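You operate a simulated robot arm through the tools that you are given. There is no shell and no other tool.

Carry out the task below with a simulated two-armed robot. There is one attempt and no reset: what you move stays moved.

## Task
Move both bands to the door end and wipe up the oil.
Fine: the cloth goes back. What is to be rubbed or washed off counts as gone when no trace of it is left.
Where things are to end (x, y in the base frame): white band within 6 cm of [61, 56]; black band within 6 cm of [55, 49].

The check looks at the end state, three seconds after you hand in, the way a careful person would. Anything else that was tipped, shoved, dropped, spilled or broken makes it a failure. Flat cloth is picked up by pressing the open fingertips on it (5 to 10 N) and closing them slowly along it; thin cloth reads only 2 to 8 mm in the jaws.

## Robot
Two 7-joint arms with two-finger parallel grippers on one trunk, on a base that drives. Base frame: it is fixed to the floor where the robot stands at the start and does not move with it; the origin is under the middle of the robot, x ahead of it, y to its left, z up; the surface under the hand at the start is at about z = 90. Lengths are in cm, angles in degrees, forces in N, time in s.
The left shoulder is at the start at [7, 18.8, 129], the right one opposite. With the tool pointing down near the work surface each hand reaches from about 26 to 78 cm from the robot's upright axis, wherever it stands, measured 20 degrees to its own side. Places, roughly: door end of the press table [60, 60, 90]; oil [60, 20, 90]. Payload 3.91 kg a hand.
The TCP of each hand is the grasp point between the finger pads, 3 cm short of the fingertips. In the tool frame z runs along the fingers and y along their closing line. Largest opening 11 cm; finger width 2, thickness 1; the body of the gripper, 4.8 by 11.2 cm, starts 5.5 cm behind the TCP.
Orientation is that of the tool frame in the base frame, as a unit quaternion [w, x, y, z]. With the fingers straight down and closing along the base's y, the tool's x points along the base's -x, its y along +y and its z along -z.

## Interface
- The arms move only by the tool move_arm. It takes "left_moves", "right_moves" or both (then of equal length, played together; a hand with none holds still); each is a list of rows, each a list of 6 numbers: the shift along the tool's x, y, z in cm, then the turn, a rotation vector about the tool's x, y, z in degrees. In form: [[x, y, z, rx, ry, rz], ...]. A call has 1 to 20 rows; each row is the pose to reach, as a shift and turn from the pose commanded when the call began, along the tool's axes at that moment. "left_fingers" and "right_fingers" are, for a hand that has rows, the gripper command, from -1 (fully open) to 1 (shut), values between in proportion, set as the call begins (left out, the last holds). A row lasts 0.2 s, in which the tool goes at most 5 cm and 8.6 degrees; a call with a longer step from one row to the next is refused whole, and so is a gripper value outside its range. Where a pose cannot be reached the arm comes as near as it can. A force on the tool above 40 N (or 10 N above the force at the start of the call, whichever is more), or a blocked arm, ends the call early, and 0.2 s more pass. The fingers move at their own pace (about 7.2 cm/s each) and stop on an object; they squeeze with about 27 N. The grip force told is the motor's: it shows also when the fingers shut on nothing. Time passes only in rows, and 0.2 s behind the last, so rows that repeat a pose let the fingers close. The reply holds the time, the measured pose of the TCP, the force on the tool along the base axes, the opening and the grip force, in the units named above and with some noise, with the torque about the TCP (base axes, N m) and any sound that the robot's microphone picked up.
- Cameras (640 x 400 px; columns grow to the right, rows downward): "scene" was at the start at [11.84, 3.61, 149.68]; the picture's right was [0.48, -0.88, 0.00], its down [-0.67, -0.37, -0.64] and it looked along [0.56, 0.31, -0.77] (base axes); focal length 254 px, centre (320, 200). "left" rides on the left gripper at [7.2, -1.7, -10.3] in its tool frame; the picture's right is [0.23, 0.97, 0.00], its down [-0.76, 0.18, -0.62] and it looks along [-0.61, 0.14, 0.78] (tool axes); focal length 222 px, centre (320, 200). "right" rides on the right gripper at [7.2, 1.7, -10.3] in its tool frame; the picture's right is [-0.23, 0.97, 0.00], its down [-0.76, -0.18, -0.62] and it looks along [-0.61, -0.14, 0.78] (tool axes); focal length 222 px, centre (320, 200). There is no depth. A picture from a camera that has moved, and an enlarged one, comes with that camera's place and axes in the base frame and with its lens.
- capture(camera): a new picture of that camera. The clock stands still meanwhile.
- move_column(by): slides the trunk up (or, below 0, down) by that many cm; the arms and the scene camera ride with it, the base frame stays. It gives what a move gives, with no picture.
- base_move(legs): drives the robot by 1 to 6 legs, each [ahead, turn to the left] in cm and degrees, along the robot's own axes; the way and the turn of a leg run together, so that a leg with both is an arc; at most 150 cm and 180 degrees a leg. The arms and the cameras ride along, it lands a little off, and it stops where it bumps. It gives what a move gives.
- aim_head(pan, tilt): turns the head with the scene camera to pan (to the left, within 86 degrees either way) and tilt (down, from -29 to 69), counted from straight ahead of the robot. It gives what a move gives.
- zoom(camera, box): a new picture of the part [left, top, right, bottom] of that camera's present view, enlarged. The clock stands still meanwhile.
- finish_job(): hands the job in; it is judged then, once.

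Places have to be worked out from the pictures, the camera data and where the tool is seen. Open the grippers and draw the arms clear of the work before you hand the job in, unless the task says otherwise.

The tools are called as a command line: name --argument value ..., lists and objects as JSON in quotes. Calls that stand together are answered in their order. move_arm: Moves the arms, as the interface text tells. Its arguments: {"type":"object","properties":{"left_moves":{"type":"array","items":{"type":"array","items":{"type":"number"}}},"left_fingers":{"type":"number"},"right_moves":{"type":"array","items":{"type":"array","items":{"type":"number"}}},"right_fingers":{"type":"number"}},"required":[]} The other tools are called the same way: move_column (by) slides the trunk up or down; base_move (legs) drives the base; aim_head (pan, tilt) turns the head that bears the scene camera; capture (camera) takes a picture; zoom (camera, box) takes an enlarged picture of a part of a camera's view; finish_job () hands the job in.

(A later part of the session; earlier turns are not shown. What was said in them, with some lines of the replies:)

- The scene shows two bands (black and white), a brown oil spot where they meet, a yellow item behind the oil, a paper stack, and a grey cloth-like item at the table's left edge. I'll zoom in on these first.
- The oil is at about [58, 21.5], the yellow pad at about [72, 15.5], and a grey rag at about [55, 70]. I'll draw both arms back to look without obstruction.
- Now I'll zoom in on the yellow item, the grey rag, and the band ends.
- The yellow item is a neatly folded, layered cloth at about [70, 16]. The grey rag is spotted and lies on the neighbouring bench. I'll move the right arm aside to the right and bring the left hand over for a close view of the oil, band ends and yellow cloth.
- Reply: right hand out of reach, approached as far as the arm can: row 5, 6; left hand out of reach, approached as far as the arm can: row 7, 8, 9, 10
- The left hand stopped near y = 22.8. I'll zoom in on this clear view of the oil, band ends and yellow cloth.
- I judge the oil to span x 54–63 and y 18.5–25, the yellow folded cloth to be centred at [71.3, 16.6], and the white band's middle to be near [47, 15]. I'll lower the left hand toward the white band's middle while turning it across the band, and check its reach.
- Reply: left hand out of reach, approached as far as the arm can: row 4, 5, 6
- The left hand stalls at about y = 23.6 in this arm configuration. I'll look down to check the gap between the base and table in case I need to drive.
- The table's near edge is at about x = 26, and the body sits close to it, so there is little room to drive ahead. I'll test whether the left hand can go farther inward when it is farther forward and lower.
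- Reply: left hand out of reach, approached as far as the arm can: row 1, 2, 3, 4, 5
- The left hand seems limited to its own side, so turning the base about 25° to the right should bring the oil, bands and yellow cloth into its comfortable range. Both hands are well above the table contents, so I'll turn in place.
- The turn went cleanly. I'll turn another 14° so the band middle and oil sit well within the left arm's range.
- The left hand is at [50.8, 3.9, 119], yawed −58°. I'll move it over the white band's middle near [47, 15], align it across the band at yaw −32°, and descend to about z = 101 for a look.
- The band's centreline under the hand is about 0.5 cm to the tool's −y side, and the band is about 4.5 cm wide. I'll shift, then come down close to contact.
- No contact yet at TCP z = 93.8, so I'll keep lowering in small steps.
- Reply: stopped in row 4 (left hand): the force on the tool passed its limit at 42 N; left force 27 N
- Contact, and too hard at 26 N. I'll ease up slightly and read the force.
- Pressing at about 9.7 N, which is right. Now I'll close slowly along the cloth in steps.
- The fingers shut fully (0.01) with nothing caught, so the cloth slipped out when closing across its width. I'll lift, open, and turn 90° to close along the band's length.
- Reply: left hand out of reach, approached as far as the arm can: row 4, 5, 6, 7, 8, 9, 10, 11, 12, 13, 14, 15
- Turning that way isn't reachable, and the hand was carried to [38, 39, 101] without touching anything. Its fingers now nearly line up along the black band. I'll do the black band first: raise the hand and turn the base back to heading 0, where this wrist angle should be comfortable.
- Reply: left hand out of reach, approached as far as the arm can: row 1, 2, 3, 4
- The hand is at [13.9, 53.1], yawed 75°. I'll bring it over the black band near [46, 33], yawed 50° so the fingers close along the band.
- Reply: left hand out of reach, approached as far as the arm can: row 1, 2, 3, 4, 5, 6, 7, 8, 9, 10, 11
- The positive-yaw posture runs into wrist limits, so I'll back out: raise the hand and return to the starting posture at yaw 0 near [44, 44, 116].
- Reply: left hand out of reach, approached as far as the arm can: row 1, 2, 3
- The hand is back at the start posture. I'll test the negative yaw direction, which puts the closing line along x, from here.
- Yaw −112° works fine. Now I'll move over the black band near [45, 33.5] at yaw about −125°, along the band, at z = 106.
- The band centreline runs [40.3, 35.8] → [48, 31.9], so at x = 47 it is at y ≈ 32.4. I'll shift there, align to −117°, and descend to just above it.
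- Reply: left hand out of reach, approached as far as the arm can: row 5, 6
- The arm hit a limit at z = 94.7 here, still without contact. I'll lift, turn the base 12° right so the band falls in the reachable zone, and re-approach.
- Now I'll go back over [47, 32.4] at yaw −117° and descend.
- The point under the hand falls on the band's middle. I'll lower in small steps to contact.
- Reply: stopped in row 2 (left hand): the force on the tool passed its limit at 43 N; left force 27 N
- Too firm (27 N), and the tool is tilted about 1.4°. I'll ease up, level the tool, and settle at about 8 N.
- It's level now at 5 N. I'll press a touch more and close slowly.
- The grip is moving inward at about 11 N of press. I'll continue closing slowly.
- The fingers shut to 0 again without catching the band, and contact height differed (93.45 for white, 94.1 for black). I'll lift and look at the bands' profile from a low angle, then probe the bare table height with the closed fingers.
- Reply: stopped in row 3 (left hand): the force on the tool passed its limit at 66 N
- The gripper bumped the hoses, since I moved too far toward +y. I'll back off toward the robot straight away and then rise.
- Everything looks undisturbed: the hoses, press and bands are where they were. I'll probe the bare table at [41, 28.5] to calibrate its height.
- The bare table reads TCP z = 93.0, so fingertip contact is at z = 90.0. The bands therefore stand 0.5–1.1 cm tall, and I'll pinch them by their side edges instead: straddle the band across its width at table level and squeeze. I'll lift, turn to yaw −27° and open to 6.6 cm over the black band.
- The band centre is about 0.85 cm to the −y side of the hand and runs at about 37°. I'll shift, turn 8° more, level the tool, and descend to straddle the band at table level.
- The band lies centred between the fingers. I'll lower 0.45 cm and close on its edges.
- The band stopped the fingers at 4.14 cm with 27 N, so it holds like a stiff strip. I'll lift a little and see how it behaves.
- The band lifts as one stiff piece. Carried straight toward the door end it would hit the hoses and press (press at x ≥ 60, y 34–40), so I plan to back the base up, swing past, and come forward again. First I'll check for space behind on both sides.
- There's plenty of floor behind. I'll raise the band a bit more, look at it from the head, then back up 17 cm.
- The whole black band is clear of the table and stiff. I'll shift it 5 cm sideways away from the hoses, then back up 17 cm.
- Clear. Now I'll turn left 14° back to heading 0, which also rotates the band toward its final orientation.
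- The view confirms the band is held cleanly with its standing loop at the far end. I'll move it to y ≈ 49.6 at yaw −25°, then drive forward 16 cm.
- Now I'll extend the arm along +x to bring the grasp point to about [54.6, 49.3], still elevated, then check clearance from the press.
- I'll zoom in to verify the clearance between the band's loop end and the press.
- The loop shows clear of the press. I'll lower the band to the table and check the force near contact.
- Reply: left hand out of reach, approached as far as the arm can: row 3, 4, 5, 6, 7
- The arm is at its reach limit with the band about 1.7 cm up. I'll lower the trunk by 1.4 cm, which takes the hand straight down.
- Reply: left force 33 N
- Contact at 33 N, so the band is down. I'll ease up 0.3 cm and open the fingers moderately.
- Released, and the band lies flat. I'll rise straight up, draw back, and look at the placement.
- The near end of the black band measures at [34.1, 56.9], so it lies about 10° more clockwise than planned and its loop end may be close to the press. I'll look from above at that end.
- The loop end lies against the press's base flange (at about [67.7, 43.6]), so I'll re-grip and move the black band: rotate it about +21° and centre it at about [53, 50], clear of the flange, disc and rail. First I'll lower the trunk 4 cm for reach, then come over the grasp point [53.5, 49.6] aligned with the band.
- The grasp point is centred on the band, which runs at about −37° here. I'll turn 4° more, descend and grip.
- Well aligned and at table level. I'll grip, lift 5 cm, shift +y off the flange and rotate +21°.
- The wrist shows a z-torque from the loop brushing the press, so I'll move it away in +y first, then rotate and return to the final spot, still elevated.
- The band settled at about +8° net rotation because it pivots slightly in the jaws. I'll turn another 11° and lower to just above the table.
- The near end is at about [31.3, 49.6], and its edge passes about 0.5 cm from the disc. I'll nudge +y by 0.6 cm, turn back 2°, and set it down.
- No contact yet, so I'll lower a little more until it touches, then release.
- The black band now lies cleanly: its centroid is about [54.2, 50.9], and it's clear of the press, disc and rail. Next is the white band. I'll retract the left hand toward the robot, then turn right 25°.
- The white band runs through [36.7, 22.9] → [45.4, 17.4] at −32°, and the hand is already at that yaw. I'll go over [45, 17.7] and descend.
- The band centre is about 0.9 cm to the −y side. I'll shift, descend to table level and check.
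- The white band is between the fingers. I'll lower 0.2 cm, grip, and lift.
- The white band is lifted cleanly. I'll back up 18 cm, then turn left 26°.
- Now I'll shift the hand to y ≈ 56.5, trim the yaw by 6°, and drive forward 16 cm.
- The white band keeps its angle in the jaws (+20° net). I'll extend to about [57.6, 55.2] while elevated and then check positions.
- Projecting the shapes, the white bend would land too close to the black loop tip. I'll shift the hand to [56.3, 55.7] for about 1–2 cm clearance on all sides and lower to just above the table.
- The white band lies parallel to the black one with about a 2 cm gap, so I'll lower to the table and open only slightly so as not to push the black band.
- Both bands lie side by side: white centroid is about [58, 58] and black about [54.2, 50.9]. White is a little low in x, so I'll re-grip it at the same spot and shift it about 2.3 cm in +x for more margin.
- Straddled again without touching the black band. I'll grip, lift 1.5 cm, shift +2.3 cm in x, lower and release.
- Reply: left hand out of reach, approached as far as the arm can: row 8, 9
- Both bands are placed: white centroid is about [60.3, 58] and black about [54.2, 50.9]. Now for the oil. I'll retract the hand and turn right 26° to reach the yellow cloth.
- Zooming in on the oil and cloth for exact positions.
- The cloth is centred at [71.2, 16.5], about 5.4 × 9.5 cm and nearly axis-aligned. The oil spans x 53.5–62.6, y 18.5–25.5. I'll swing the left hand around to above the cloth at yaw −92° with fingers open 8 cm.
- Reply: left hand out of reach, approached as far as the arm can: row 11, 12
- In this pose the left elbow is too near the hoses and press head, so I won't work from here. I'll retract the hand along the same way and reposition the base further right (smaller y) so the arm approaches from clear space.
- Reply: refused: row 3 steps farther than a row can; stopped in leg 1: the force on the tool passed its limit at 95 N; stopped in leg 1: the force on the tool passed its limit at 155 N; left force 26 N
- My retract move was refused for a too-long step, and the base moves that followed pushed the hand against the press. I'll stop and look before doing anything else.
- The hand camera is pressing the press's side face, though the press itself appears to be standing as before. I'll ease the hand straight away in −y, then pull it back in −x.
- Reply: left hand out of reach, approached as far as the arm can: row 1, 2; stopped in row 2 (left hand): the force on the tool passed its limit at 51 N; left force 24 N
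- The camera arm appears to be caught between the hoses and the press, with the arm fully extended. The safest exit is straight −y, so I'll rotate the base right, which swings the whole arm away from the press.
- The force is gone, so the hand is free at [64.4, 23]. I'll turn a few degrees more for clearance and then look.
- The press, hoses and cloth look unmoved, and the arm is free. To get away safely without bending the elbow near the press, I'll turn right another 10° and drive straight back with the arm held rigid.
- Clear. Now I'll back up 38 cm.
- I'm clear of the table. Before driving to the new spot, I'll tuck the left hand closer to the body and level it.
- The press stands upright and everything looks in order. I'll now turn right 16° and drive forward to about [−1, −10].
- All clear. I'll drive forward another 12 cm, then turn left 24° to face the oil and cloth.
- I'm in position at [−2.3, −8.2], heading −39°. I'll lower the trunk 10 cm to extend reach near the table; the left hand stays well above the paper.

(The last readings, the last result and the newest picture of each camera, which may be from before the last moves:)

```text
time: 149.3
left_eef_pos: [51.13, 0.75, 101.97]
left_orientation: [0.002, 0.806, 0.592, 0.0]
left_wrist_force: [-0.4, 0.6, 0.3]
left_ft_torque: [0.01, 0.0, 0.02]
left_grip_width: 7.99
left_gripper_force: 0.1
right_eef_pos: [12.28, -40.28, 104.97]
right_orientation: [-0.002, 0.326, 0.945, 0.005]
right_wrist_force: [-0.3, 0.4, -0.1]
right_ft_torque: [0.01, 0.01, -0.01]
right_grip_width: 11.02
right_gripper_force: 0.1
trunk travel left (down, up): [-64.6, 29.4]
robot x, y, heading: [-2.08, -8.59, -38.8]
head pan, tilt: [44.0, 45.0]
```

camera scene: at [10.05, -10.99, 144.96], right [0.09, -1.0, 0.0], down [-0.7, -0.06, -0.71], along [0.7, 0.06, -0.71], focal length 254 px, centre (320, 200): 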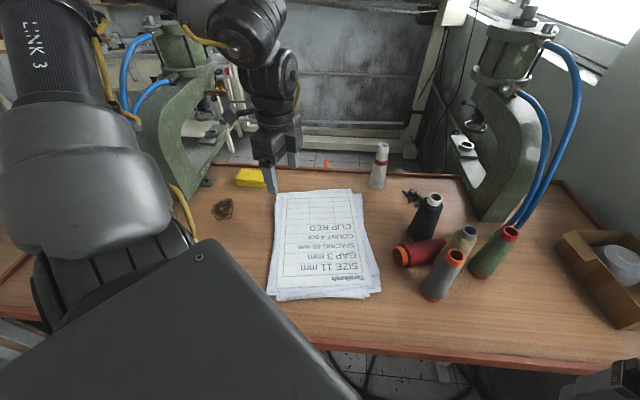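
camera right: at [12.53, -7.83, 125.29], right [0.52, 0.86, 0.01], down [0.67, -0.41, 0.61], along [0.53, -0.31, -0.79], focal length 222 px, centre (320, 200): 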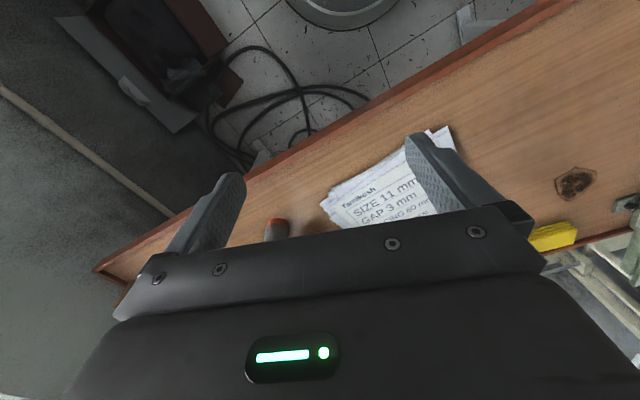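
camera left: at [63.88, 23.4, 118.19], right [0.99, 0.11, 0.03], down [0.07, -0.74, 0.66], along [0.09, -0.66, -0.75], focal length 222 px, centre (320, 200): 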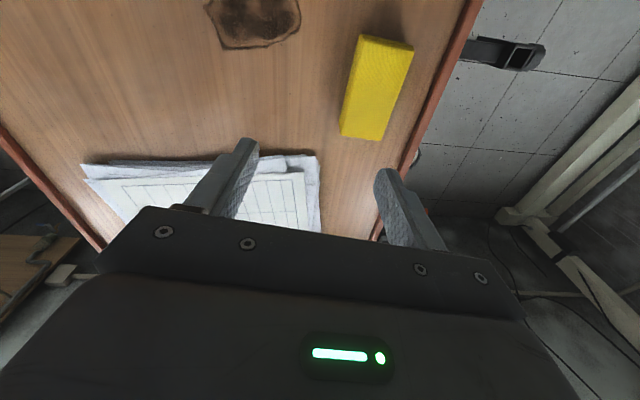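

Now I'll move the left hand above the yellow cloth at yaw −92°, staying at z ≈ 104.

move_arm --left_moves '[[3.5, 2.4, -1, 0, 0, -3], [7, 4.8, -2, 0, 0, -6], [10.5, 7.2, -2, 0, 0, -9], [14, 9.6, -2, 0, 0, -12], [17.5, 12, -2, 0, 0, -15.4], [21, 14.5, -2, 0, 0, -15.4], [21, 14.5, -2, 0, 0, -15.4]]'

capture --camera "left"

capture --camera "scene"

```text
time: 150.9
left_eef_pos: [71.24, 16.73, 104.03]
left_orientation: [0.002, 0.719, 0.695, 0.001]
left_wrist_force: [0.3, -0.1, 0.3]
left_ft_torque: [0.01, 0.02, -0.02]
left_grip_width: 7.98
left_gripper_force: 0.0
right_eef_pos: [12.38, -40.25, 104.97]
right_orientation: [-0.001, 0.326, 0.945, 0.005]
right_wrist_force: [0.4, -0.2, 0.2]
right_ft_torque: [-0.04, -0.02, 0.01]
right_grip_width: 11.0
right_gripper_force: 0.0
trunk travel left (down, up): [-64.6, 29.4]
robot x, y, heading: [-2.04, -8.29, -39.0]
head pan, tilt: [44.0, 45.0]
```

```text
taken
camera left: at [69.81, 23.96, 114.36], right [0.98, 0.19, 0.0], down [0.15, -0.77, 0.63], along [0.12, -0.61, -0.78], focal length 222 px, centre (320, 200)
```

left: 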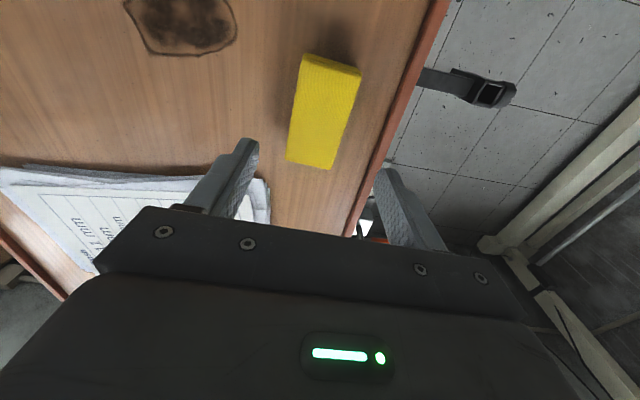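

```text
taken
camera scene: at [9.95, -10.91, 134.97], right [0.09, -1.0, 0.0], down [-0.7, -0.06, -0.71], along [0.7, 0.06, -0.71], focal length 254 px, centre (320, 200)
```

scene: 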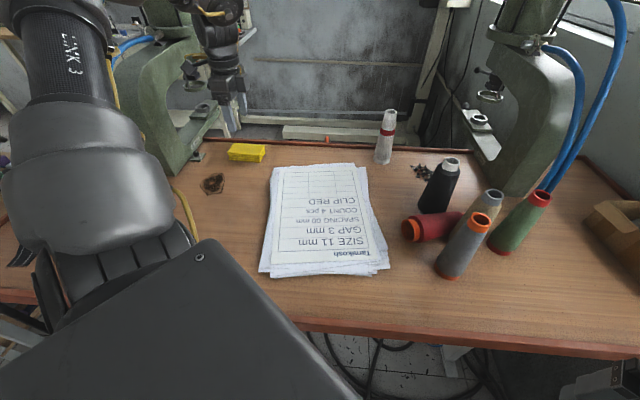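

The cloth is centred at [71.15, 16.55] under the hand, about 5.1 cm wide between the fingers. I'll descend so the fingertips stop about 0.9 cm above the table, leaving the cloth's underside free, and then grip it.

move_arm --left_moves '[[0, 0, 3, 0, 0, 0], [0, 0, 6, 0, 0, 0], [0, 0, 8.5, 0, 0, 0], [0, 0, 9.6, 0, 0, 0], [0, 0, 10.1, 0, 0, 0], [0, 0, 10.1, 0, 0, 0]]'

capture --camera "left"

```text
time: 152.3
left_eef_pos: [71.3, 16.41, 93.97]
left_orientation: [0.001, 0.719, 0.695, 0.0]
left_wrist_force: [0.0, -0.1, -1.0]
left_ft_torque: [-0.04, -0.01, 0.0]
left_grip_width: 7.98
left_gripper_force: 0.0
right_eef_pos: [12.44, -40.3, 105.01]
right_orientation: [-0.002, 0.326, 0.945, 0.005]
right_wrist_force: [-0.2, 0.0, 0.7]
right_ft_torque: [-0.01, -0.04, -0.01]
right_grip_width: 11.03
right_gripper_force: 0.1
trunk travel left (down, up): [-64.6, 29.4]
robot x, y, heading: [-1.95, -8.3, -38.9]
head pan, tilt: [44.0, 45.0]
```

```text
taken
camera left: at [69.87, 23.72, 104.18], right [0.98, 0.19, 0.0], down [0.15, -0.77, 0.63], along [0.12, -0.61, -0.78], focal length 222 px, centre (320, 200)
```

left: 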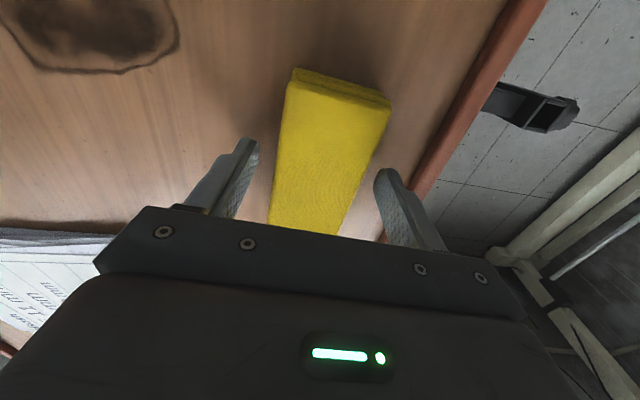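

The cloth is centred between the fingers. I'll close gently on it.

move_arm --left_moves '[[0, 0, 0, 0, 0, 0], [0, 0, 0, 0, 0, 0]]' --left_fingers 0

move_arm --left_moves '[[0, 0, 0, 0, 0, 0], [0, 0, 0, 0, 0, 0], [0, 0, 0, 0, 0, 0]]' --left_fingers 0.3

capture --camera "left"

```text
time: 152.9
left_eef_pos: [71.37, 16.49, 93.97]
left_orientation: [0.002, 0.719, 0.695, 0.001]
left_wrist_force: [0.4, 0.2, -0.2]
left_ft_torque: [-0.01, -0.01, -0.01]
left_grip_width: 5.57
left_gripper_force: 0.2
right_eef_pos: [12.36, -40.33, 105.02]
right_orientation: [-0.002, 0.326, 0.945, 0.006]
right_wrist_force: [-0.7, -0.5, -1.0]
right_ft_torque: [-0.02, 0.03, 0.02]
right_grip_width: 11.02
right_gripper_force: 0.1
trunk travel left (down, up): [-64.6, 29.4]
robot x, y, heading: [-1.85, -8.4, -39.0]
head pan, tilt: [44.0, 45.0]
```

```text
time: 153.7
left_eef_pos: [71.38, 16.45, 93.99]
left_orientation: [0.002, 0.719, 0.695, 0.001]
left_wrist_force: [0.3, 1.1, 0.0]
left_ft_torque: [0.02, 0.0, 0.03]
left_grip_width: 5.43
left_gripper_force: 26.9
right_eef_pos: [12.43, -40.24, 105.05]
right_orientation: [-0.002, 0.326, 0.945, 0.005]
right_wrist_force: [0.3, -0.3, -0.3]
right_ft_torque: [0.05, 0.02, 0.01]
right_grip_width: 11.0
right_gripper_force: 0.1
trunk travel left (down, up): [-64.6, 29.4]
robot x, y, heading: [-2.23, -8.46, -39.1]
head pan, tilt: [44.0, 45.0]
```

```text
taken
camera left: at [69.88, 23.72, 104.2], right [0.98, 0.19, 0.0], down [0.15, -0.77, 0.63], along [0.12, -0.61, -0.78], focal length 222 px, centre (320, 200)
```

left: 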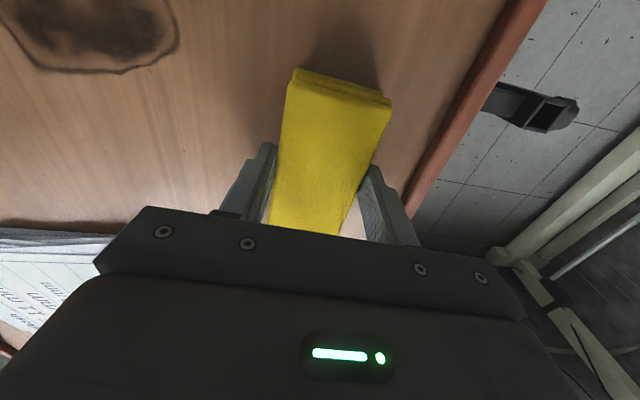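

The cloth is gripped firmly at 5.43 cm. I'll lift it 4 cm and carry it over the oil at about [60, 22].

move_arm --left_moves '[[0, 0, -2, 0, 0, 0], [0, 0, -4, 0, 0, 0], [1.7, -4, -4, 0, 0, 0], [3.4, -8, -4, 0, 0, 0], [5.1, -11.6, -4, 0, 0, 0], [5.1, -11.6, -4, 0, 0, 0]]'

capture --camera "left"

zoom --camera "scene" --box '[140, 100, 300, 220]'

```text
time: 155.1
left_eef_pos: [59.78, 21.69, 97.82]
left_orientation: [0.002, 0.719, 0.695, 0.0]
left_wrist_force: [0.0, -0.1, 0.4]
left_ft_torque: [-0.04, -0.03, -0.03]
left_grip_width: 5.4
left_gripper_force: 26.9
right_eef_pos: [12.5, -40.26, 104.95]
right_orientation: [-0.003, 0.327, 0.945, 0.004]
right_wrist_force: [0.0, -0.4, 0.8]
right_ft_torque: [0.02, 0.03, -0.01]
right_grip_width: 11.02
right_gripper_force: 0.1
trunk travel left (down, up): [-64.6, 29.4]
robot x, y, heading: [-2.07, -8.31, -38.8]
head pan, tilt: [44.0, 45.0]
```

```text
taken
camera left: at [58.32, 29.04, 108.07], right [0.98, 0.19, 0.0], down [0.15, -0.77, 0.62], along [0.12, -0.61, -0.78], focal length 222 px, centre (320, 200)
```

left: 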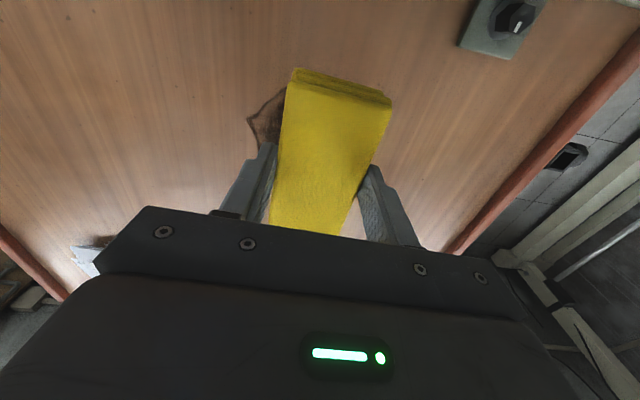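

```text
3.33 times, centred on (220, 160) of scene
camera zoom: at [10.14, -10.97, 134.95], right [0.09, -1.0, 0.0], down [-0.71, -0.06, -0.71], along [0.7, 0.06, -0.71], focal length 845 px, centre (653, 333)
```

zoom: 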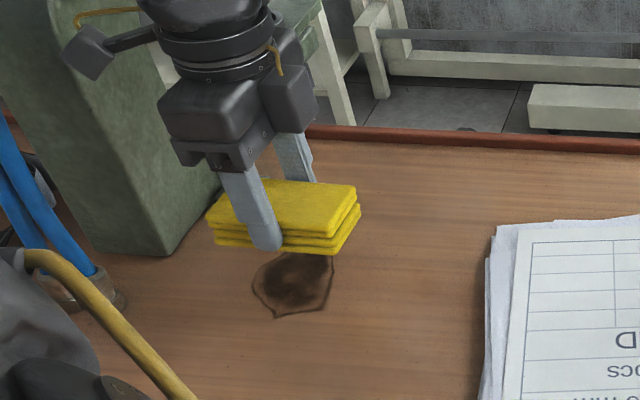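

The cloth is over the oil, held level. I'll lower it to contact.

move_arm --left_moves '[[0, 0, 2, 0, 0, 0], [0, 0, 3.2, 0, 0, 0], [0, 0, 3.6, 0, 0, 0], [0, 0, 3.8, 0, 0, 0], [0, 0, 3.9, 0, 0, 0]]'

```text
time: 156.3
left_eef_pos: [59.84, 22.02, 93.9]
left_orientation: [0.003, 0.72, 0.694, 0.0]
left_wrist_force: [-0.1, 0.2, -0.8]
left_ft_torque: [-0.01, 0.0, -0.01]
left_grip_width: 5.41
left_gripper_force: 27.2
right_eef_pos: [12.42, -40.29, 105.1]
right_orientation: [-0.002, 0.326, 0.945, 0.005]
right_wrist_force: [-0.1, -0.3, 1.1]
right_ft_torque: [-0.02, 0.0, -0.01]
right_grip_width: 10.99
right_gripper_force: 0.0
trunk travel left (down, up): [-64.6, 29.4]
robot x, y, heading: [-1.83, -8.49, -39.0]
head pan, tilt: [44.0, 45.0]
```

move_arm --left_moves '[[0, 0, 0.1, 0, 0, 0], [0, 0, 0.15, 0, 0, 0]]'

```text
time: 156.9
left_eef_pos: [59.84, 21.97, 93.85]
left_orientation: [0.003, 0.719, 0.695, 0.001]
left_wrist_force: [0.1, -0.1, 7.8]
left_ft_torque: [-0.09, 0.25, -0.06]
left_grip_width: 5.4
left_gripper_force: 26.9
right_eef_pos: [12.35, -40.31, 104.95]
right_orientation: [-0.003, 0.326, 0.945, 0.005]
right_wrist_force: [-0.3, -0.5, -0.3]
right_ft_torque: [0.02, -0.01, -0.02]
right_grip_width: 10.97
right_gripper_force: 0.1
trunk travel left (down, up): [-64.6, 29.4]
robot x, y, heading: [-1.93, -8.09, -39.2]
head pan, tilt: [44.0, 45.0]
```

Pressing with about 8 N. Now I'll wipe along x across the whole stain, from about 65 to 51, and back.

move_arm --left_moves '[[0, 1.5, 0, 0, 0, 0], [0, 3, 0, 0, 0, 0], [0, 4.5, 0, 0, 0, 0], [0, 5.7, 0, 0, 0, 0], [0, 4, 0, 0, 0, 0], [0, 2, 0, 0, 0, 0], [0, 0, 0, 0, 0, 0], [0, -2, 0, 0, 0, 0], [0, -4, 0, 0, 0, 0], [0, -6, 0, 0, 0, 0], [0, -8.5, 0, 0, 0, 0], [0, -6, 0, 0, 0, 0], [0, -4, 0, 0, 0, 0], [0, -2, 0, 0, 0, 0], [0, 0, 0, 0, 0, 0]]'

zoom --camera "scene" --box '[140, 100, 300, 220]'

```text
time: 160.1
left_eef_pos: [59.92, 22.09, 93.9]
left_orientation: [0.002, 0.719, 0.695, -0.001]
left_wrist_force: [0.0, 0.0, -1.2]
left_ft_torque: [0.02, 0.04, -0.01]
left_grip_width: 5.41
left_gripper_force: 27.4
right_eef_pos: [12.4, -40.27, 104.99]
right_orientation: [-0.002, 0.327, 0.945, 0.005]
right_wrist_force: [0.0, -0.4, 0.3]
right_ft_torque: [-0.02, 0.0, 0.0]
right_grip_width: 11.01
right_gripper_force: 0.0
trunk travel left (down, up): [-64.6, 29.4]
robot x, y, heading: [-1.97, -8.4, -38.9]
head pan, tilt: [44.0, 45.0]
```

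```text
3.33 times, centred on (220, 160) of scene
camera zoom: at [10.09, -10.95, 134.96], right [0.09, -1.0, 0.0], down [-0.7, -0.06, -0.71], along [0.7, 0.06, -0.71], focal length 845 px, centre (653, 333)
```

zoom: 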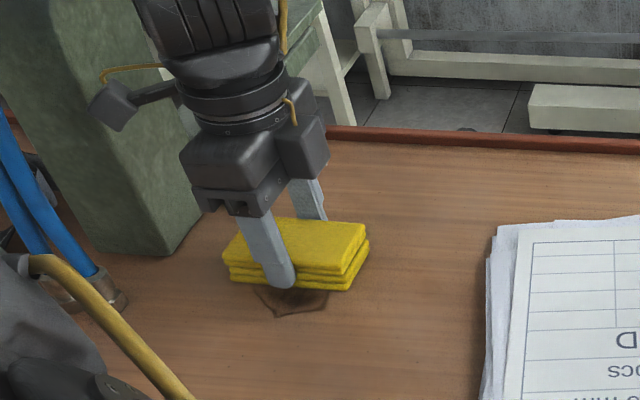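

The stain already looks fainter, but the press force dropped to zero. I'll lower a little to restore 6–10 N.

move_arm --left_moves '[[0, 0, 0.1, 0, 0, 0], [0, 0, 0.2, 0, 0, 0]]'

```text
time: 160.7
left_eef_pos: [59.8, 22.2, 93.69]
left_orientation: [0.003, 0.719, 0.695, 0.002]
left_wrist_force: [1.5, 5.2, 16.8]
left_ft_torque: [-0.02, 0.39, -0.16]
left_grip_width: 5.4
left_gripper_force: 26.9
right_eef_pos: [12.22, -40.28, 105.1]
right_orientation: [-0.001, 0.325, 0.946, 0.005]
right_wrist_force: [0.0, 1.1, -0.6]
right_ft_torque: [0.05, 0.02, -0.04]
right_grip_width: 11.0
right_gripper_force: 0.1
trunk travel left (down, up): [-64.6, 29.4]
robot x, y, heading: [-2.07, -8.29, -38.9]
head pan, tilt: [44.0, 45.0]
```

16.8 N, so I'll ease off slightly and wipe again with shorter, denser strokes.

move_arm --left_moves '[[0, 1.5, -0.05, 0, 0, 0], [0, 3, -0.05, 0, 0, 0], [0, 4.5, -0.05, 0, 0, 0], [0, 5.7, -0.05, 0, 0, 0], [0, 4, -0.05, 0, 0, 0], [0, 2, -0.05, 0, 0, 0], [0, 0, -0.05, 0, 0, 0], [0, -1.5, -0.05, 0, 0, 0], [0, -3, -0.05, 0, 0, 0], [0, -4.5, -0.05, 0, 0, 0], [0, -6, -0.05, 0, 0, 0], [0, -7.5, -0.05, 0, 0, 0], [0, -9, -0.05, 0, 0, 0]]'

zoom --camera "scene" --box '[140, 100, 300, 220]'

```text
time: 163.5
left_eef_pos: [50.94, 22.09, 93.72]
left_orientation: [0.002, 0.719, 0.695, 0.002]
left_wrist_force: [12.7, -1.3, 30.6]
left_ft_torque: [-0.04, -0.29, -0.02]
left_grip_width: 5.39
left_gripper_force: 27.4
right_eef_pos: [12.13, -40.36, 105.03]
right_orientation: [-0.002, 0.327, 0.945, 0.007]
right_wrist_force: [-0.3, -0.6, -0.3]
right_ft_torque: [-0.04, 0.02, 0.02]
right_grip_width: 11.01
right_gripper_force: 0.2
trunk travel left (down, up): [-64.6, 29.4]
robot x, y, heading: [-2.47, -7.77, -38.7]
head pan, tilt: [44.0, 45.0]
```

```text
3.33 times, centred on (220, 160) of scene
camera zoom: at [9.87, -11.12, 134.98], right [0.09, -1.0, 0.0], down [-0.7, -0.06, -0.71], along [0.71, 0.06, -0.71], focal length 845 px, centre (653, 333)
```

zoom: 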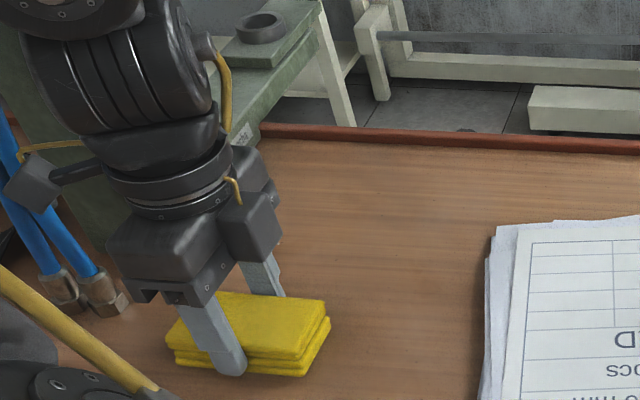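

The area behind the cloth now looks clean, but the force rose to 30 N. I'll ease off and make a return pass before checking for traces.

move_arm --left_moves '[[0, 0, -0.12, 0, 0, 0], [0, 1.5, -0.1, 0, 0, 0], [0, 3, -0.1, 0, 0, 0], [0, 4.5, -0.08, 0, 0, 0], [0, 6, -0.08, 0, 0, 0], [0, 7.5, -0.05, 0, 0, 0], [0, 9, -0.05, 0, 0, 0], [0, 10.5, -0.05, 0, 0, 0], [0, 12, -0.05, 0, 0, 0], [0, 14, -0.05, 0, 0, 0], [0, 15, -0.05, 0, 0, 0]]'

zoom --camera "scene" --box '[140, 100, 300, 220]'

capture --camera "left"

```text
time: 165.9
left_eef_pos: [65.8, 21.69, 93.68]
left_orientation: [0.001, 0.719, 0.695, 0.001]
left_wrist_force: [-2.4, -0.3, 3.8]
left_ft_torque: [0.14, 0.2, 0.06]
left_grip_width: 5.41
left_gripper_force: 26.8
right_eef_pos: [12.32, -40.24, 104.91]
right_orientation: [-0.002, 0.326, 0.945, 0.006]
right_wrist_force: [-0.3, 0.6, 0.7]
right_ft_torque: [0.01, -0.01, 0.01]
right_grip_width: 10.98
right_gripper_force: 0.0
trunk travel left (down, up): [-64.6, 29.4]
robot x, y, heading: [-2.12, -8.05, -38.9]
head pan, tilt: [44.0, 45.0]
```

```text
3.33 times, centred on (220, 160) of scene
camera zoom: at [9.95, -10.96, 134.96], right [0.09, -1.0, 0.0], down [-0.7, -0.06, -0.71], along [0.7, 0.06, -0.71], focal length 845 px, centre (653, 333)
```

zoom: 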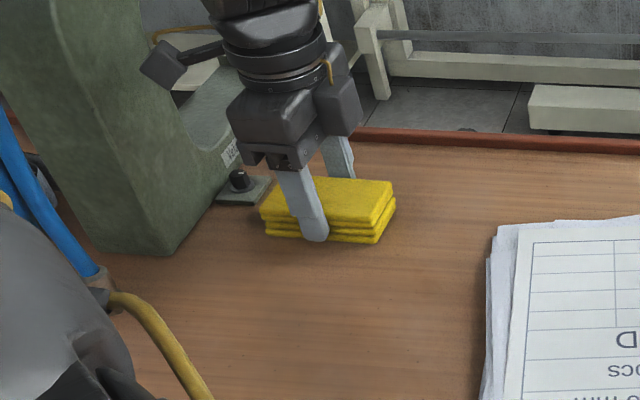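

```text
taken
camera left: at [64.42, 29.0, 104.05], right [0.98, 0.19, 0.0], down [0.15, -0.77, 0.63], along [0.12, -0.61, -0.78], focal length 222 px, centre (320, 200)
```

left: 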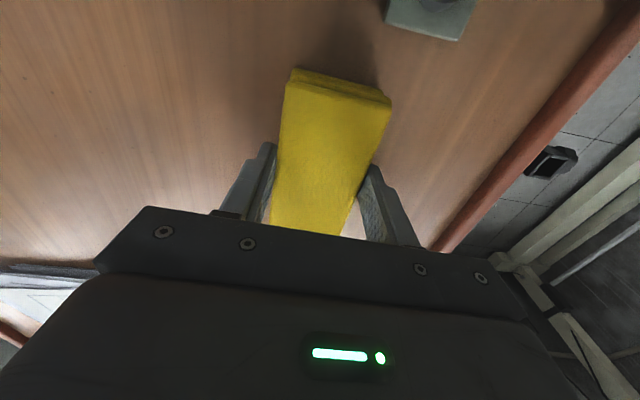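

The table looks clean. I'll zoom in closely on the former stain to check for residue.

zoom --camera "scene" --box '[180, 155, 260, 205]'

zoom --camera "left" --box '[60, 0, 300, 180]'

```text
8.00 times, centred on (220, 180) of scene
camera zoom: at [9.95, -10.96, 134.96], right [0.09, -1.0, 0.0], down [-0.7, -0.06, -0.71], along [0.7, 0.06, -0.71], focal length 2028 px, centre (1120, 360)
```

zoom: 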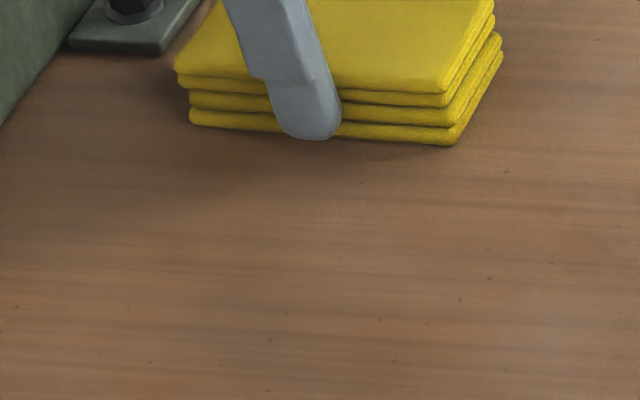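

```text
2.22 times, centred on (180, 90) of left
camera zoom: at [64.42, 29.0, 104.05], right [0.98, 0.19, 0.0], down [0.15, -0.77, 0.63], along [0.12, -0.61, -0.78], focal length 494 px, centre (631, 444)
```

zoom: 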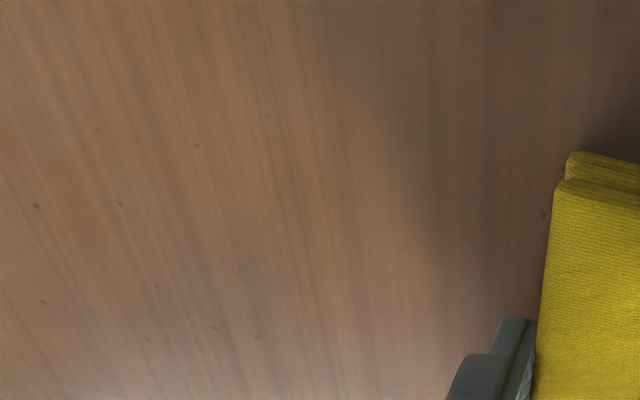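

No trace is visible. For certainty I'll make one more firm pass, shifted slightly in y each way, to cover the edges.

move_arm --left_moves '[[0.8, -1.5, 0.05, 0, 0, 0], [0.8, -3, 0.05, 0, 0, 0], [0.8, -4.5, 0.05, 0, 0, 0], [0.8, -6, 0.05, 0, 0, 0], [0.8, -7.5, 0.05, 0, 0, 0], [0.8, -9, 0.03, 0, 0, 0], [0.8, -10.5, 0.03, 0, 0, 0], [0.8, -12, 0.02, 0, 0, 0], [0.8, -14, 0.0, 0, 0, 0], [-0.8, -14, 0.0, 0, 0, 0], [-0.8, -12, 0.02, 0, 0, 0], [-0.8, -10, 0.03, 0, 0, 0], [-0.8, -8, 0.04, 0, 0, 0], [-0.8, -6, 0.05, 0, 0, 0], [-0.8, -4, 0.05, 0, 0, 0], [-0.8, -2, 0.05, 0, 0, 0], [-0.8, 0, 0.05, 0, 0, 0]]'

zoom --camera "scene" --box '[170, 145, 270, 215]'

```text
time: 169.5
left_eef_pos: [65.75, 20.82, 93.69]
left_orientation: [0.002, 0.719, 0.695, 0.0]
left_wrist_force: [-3.6, 0.5, 7.4]
left_ft_torque: [0.03, 0.29, -0.02]
left_grip_width: 5.41
left_gripper_force: 27.0
right_eef_pos: [12.34, -40.27, 105.02]
right_orientation: [-0.001, 0.326, 0.945, 0.006]
right_wrist_force: [-0.2, -0.1, -0.7]
right_ft_torque: [0.01, 0.01, -0.01]
right_grip_width: 11.02
right_gripper_force: 0.0
trunk travel left (down, up): [-64.6, 29.4]
robot x, y, heading: [-2.1, -8.27, -38.7]
head pan, tilt: [44.0, 45.0]
```

```text
5.71 times, centred on (220, 180) of scene
camera zoom: at [9.87, -10.99, 134.98], right [0.09, -1.0, 0.0], down [-0.7, -0.06, -0.71], along [0.71, 0.06, -0.71], focal length 1449 px, centre (891, 314)
```

zoom: 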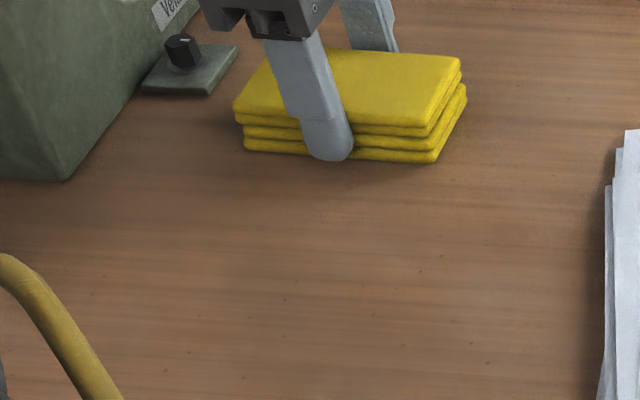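

The oil is gone with no trace. Now I'll return the cloth: lift, carry back over [71.35, 16.45], and lower.

move_arm --left_moves '[[0, 0, -1.5, 0, 0, 0], [0, 0, -3, 0, 0, 0], [-2.1, 2.9, -3, 0, 0, 0], [-4.2, 5.7, -3, 0, 0, 0], [-4.2, 5.7, -3, 0, 0, 0], [-4.2, 5.7, -1.5, 0, 0, 0], [-4.2, 5.7, -0.3, 0, 0, 0], [-4.2, 5.7, -0.1, 0, 0, 0], [-4.2, 5.7, -0.1, 0, 0, 0]]'

capture --camera "left"

```text
time: 171.5
left_eef_pos: [71.49, 16.53, 93.72]
left_orientation: [0.001, 0.719, 0.695, 0.0]
left_wrist_force: [-0.1, 0.3, -0.7]
left_ft_torque: [-0.03, 0.01, -0.03]
left_grip_width: 5.4
left_gripper_force: 26.8
right_eef_pos: [12.39, -40.36, 104.99]
right_orientation: [-0.001, 0.327, 0.945, 0.005]
right_wrist_force: [0.0, 0.3, 0.2]
right_ft_torque: [0.02, 0.01, 0.0]
right_grip_width: 11.01
right_gripper_force: 0.1
trunk travel left (down, up): [-64.6, 29.4]
robot x, y, heading: [-2.14, -8.37, -39.0]
head pan, tilt: [44.0, 45.0]
```

```text
taken
camera left: at [70.0, 23.77, 104.01], right [0.98, 0.19, 0.0], down [0.15, -0.77, 0.63], along [0.12, -0.61, -0.78], focal length 222 px, centre (320, 200)
```

left: 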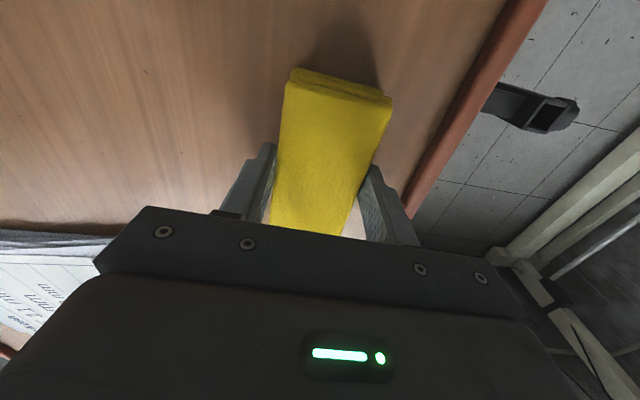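

The cloth is back in its original place; the view matches the one from before I picked it up. I'll release with a modest opening and rise straight up.

move_arm --left_moves '[[0, 0, 0.05, 0, 0, 0], [0, 0, 0.05, 0, 0, 0], [0, 0, 0.05, 0, 0, 0], [0, 0, 0.05, 0, 0, 0]]' --left_fingers -0.45

move_arm --left_moves '[[0, 0, -3, 0, 0, 0], [0, 0, -6, 0, 0, 0], [0, 0, -9, 0, 0, 0], [0, 0, -12, 0, 0, 0], [0, 0, -12, 0, 0, 0]]'

capture --camera "left"

```text
time: 172.5
left_eef_pos: [71.47, 16.47, 93.7]
left_orientation: [0.002, 0.719, 0.695, 0.001]
left_wrist_force: [-0.7, 0.1, -1.1]
left_ft_torque: [0.01, -0.03, 0.0]
left_grip_width: 7.98
left_gripper_force: 0.0
right_eef_pos: [12.4, -40.29, 105.07]
right_orientation: [-0.002, 0.327, 0.945, 0.005]
right_wrist_force: [0.1, -0.2, -0.7]
right_ft_torque: [-0.01, -0.01, -0.01]
right_grip_width: 10.95
right_gripper_force: 0.1
trunk travel left (down, up): [-64.6, 29.4]
robot x, y, heading: [-1.84, -8.33, -39.0]
head pan, tilt: [44.0, 45.0]
```

```text
time: 173.7
left_eef_pos: [71.26, 16.62, 105.69]
left_orientation: [0.001, 0.719, 0.695, 0.0]
left_wrist_force: [0.0, -0.2, -0.4]
left_ft_torque: [-0.01, 0.0, 0.0]
left_grip_width: 7.98
left_gripper_force: 0.0
right_eef_pos: [12.43, -40.2, 104.95]
right_orientation: [-0.002, 0.326, 0.945, 0.005]
right_wrist_force: [-0.3, -0.5, 0.5]
right_ft_torque: [0.01, -0.01, 0.06]
right_grip_width: 11.0
right_gripper_force: 0.0
trunk travel left (down, up): [-64.6, 29.4]
robot x, y, heading: [-1.79, -8.67, -39.2]
head pan, tilt: [44.0, 45.0]
```

```text
taken
camera left: at [69.88, 23.85, 115.95], right [0.98, 0.19, 0.0], down [0.15, -0.77, 0.63], along [0.12, -0.61, -0.78], focal length 222 px, centre (320, 200)
```

left: 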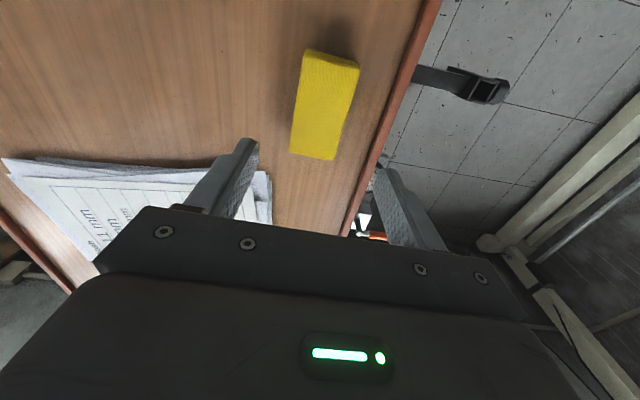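

The cloth is back on its spot. I'll draw the arm back along the same clear path, keeping above the paper.

move_arm --left_moves '[[-2.7, -3.2, -0.5, 0, 0, 0], [-5.5, -6.4, -1, 0, 0, 0], [-8.3, -9.7, -1.5, 0, 0, 0], [-11, -12.9, -2, 0, 0, 0], [-13.8, -16.2, -2.5, 0, 0, 0], [-16.6, -19.4, -3, 0, 0, 0], [-16.6, -19.4, -3, 0, 0, 0]]' --left_fingers -1

capture --camera "scene"

```text
time: 175.3
left_eef_pos: [51.55, 0.82, 108.69]
left_orientation: [0.001, 0.718, 0.696, 0.0]
left_wrist_force: [0.3, -0.9, -0.3]
left_ft_torque: [-0.02, 0.01, 0.02]
left_grip_width: 11.0
left_gripper_force: 0.1
right_eef_pos: [12.42, -40.2, 105.01]
right_orientation: [-0.002, 0.326, 0.945, 0.006]
right_wrist_force: [-0.6, 0.4, 0.4]
right_ft_torque: [0.01, -0.01, -0.01]
right_grip_width: 11.01
right_gripper_force: 0.0
trunk travel left (down, up): [-64.6, 29.4]
robot x, y, heading: [-2.3, -8.41, -39.1]
head pan, tilt: [44.0, 45.0]
```

```text
taken
camera scene: at [10.11, -10.86, 134.95], right [0.09, -1.0, 0.0], down [-0.7, -0.06, -0.71], along [0.7, 0.06, -0.71], focal length 254 px, centre (320, 200)
```

scene: 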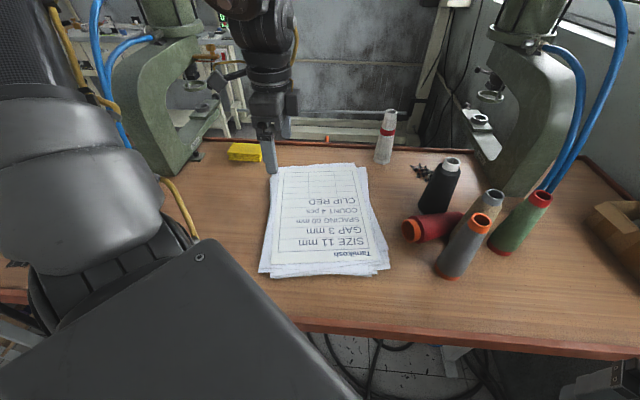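

Now I'll back the robot away from the table and look over the whole scene.

base_move --legs '[[-32, 0]]'

move_column --by 12

aim_head --pan 60 --tilt 38

capture --camera "scene"

```text
time: 177.4
left_eef_pos: [26.62, 20.88, 108.71]
left_orientation: [0.002, 0.718, 0.696, 0.0]
left_wrist_force: [1.2, -0.1, 0.1]
left_ft_torque: [0.0, 0.01, -0.02]
left_grip_width: 11.0
left_gripper_force: 0.0
right_eef_pos: [-12.5, -20.08, 105.01]
right_orientation: [-0.001, 0.326, 0.945, 0.005]
right_wrist_force: [-0.5, 0.3, -0.1]
right_ft_torque: [0.0, -0.01, -0.02]
right_grip_width: 10.99
right_gripper_force: 0.0
trunk travel left (down, up): [-64.6, 29.4]
robot x, y, heading: [-27.09, 12.14, -39.0]
head pan, tilt: [44.0, 45.0]
```

```text
time: 178.9
left_eef_pos: [26.55, 20.9, 120.68]
left_orientation: [0.001, 0.719, 0.695, 0.0]
left_wrist_force: [0.4, -0.2, -0.6]
left_ft_torque: [0.01, 0.0, 0.06]
left_grip_width: 10.97
left_gripper_force: 0.0
right_eef_pos: [-12.47, -20.25, 117.0]
right_orientation: [-0.002, 0.325, 0.946, 0.006]
right_wrist_force: [-1.0, -0.3, -0.5]
right_ft_torque: [0.03, 0.0, 0.0]
right_grip_width: 10.98
right_gripper_force: 0.0
trunk travel left (down, up): [-76.6, 17.4]
robot x, y, heading: [-26.79, 11.57, -38.8]
head pan, tilt: [44.0, 45.0]
```

```text
time: 179.7
left_eef_pos: [26.59, 20.86, 120.59]
left_orientation: [0.002, 0.719, 0.695, 0.0]
left_wrist_force: [0.4, -0.6, 0.7]
left_ft_torque: [0.0, 0.01, 0.01]
left_grip_width: 10.99
left_gripper_force: 0.1
right_eef_pos: [-12.53, -20.11, 117.14]
right_orientation: [-0.002, 0.325, 0.946, 0.006]
right_wrist_force: [0.4, -0.1, 0.6]
right_ft_torque: [0.01, 0.0, 0.01]
right_grip_width: 11.0
right_gripper_force: 0.1
trunk travel left (down, up): [-76.6, 17.4]
robot x, y, heading: [-26.59, 11.76, -38.9]
head pan, tilt: [60.0, 38.0]
```

```text
taken
camera scene: at [-14.88, 11.54, 147.98], right [0.36, -0.93, 0.0], down [-0.58, -0.22, -0.79], along [0.74, 0.28, -0.62], focal length 254 px, centre (320, 200)
```

scene: 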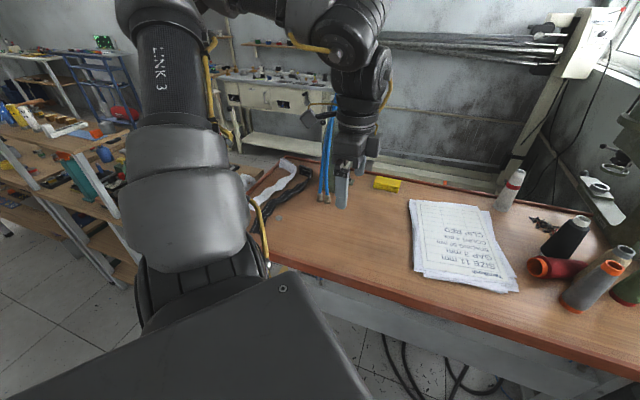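

zoom --camera "scene" --box '[230, 140, 430, 240]'

capture --camera "left"

```text
3.20 times, centred on (330, 190) of scene
camera zoom: at [-14.88, 11.54, 147.98], right [0.36, -0.93, 0.0], down [-0.58, -0.22, -0.79], along [0.74, 0.28, -0.62], focal length 811 px, centre (288, 232)
```

zoom: 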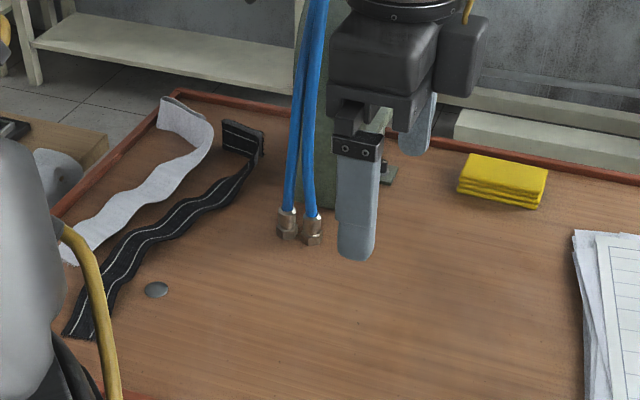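

```text
taken
camera left: at [25.15, 28.2, 130.92], right [0.98, 0.19, 0.0], down [0.15, -0.77, 0.63], along [0.12, -0.61, -0.78], focal length 222 px, centre (320, 200)
```

left: 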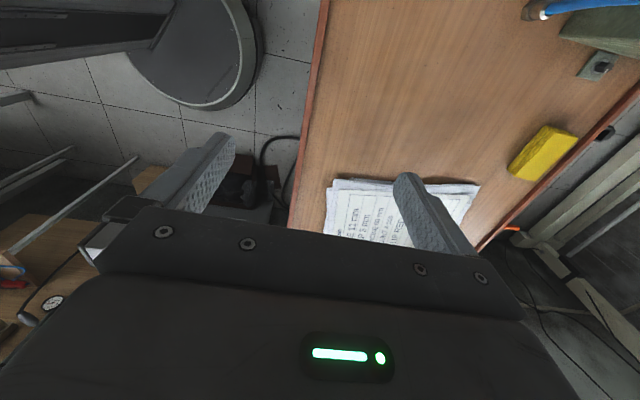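

zoom --camera "left" --box '[410, 40, 600, 190]'

```text
2.67 times, centred on (505, 115) of left
camera zoom: at [25.15, 28.2, 130.92], right [0.98, 0.19, 0.0], down [0.15, -0.77, 0.63], along [0.12, -0.61, -0.78], focal length 592 px, centre (-173, 427)
```

zoom: 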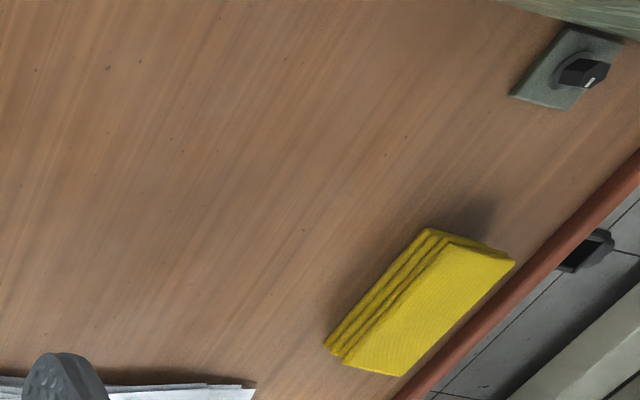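

The oil spot is clean, the yellow cloth is back in place, and both bands lie at the door end near their targets. The hands are open and clear of the table, so I'm handing in.

finish_job

```text
The job is handed in.
```

Both bands are at the door end, the oil is wiped up and the cloth is back where it was. I handed the job in but have had no result yet. During the work the left hand hit the press hard.

- **White band:** its centre is at about [60, 58], roughly 2 cm from the target. I worked this out from the pictures.
- **Black band:** its centre is at about [54, 51], also roughly 2 cm from the target by the same estimate.
- **Oil:** I wiped it off with the folded yellow cloth over several passes. Close-up pictures showed no trace left.
- **Cloth:** it is back on its original spot, judged by eye from matching pictures. I took "the cloth" to be the yellow one and left the spotted grey rag on the next bench alone.

**Contacts along the way:**
- **Hoses:** early on the gripper bumped the blue hoses, at 66 N.
- **Press:** later the left hand was pushed into the press at 95 N and then 155 N. One of my arm moves had been refused, and I drove the base before noticing.
- **Black band:** its first placement rested against the press's base plate, and it brushed the press when I lifted it clear to place it again.

In the pictures afterwards the press and hoses looked upright and in the same place. I saw nothing tipped or spilled.

The robot ended about 27 cm back from its starting point, with both grippers open and clear of the table.
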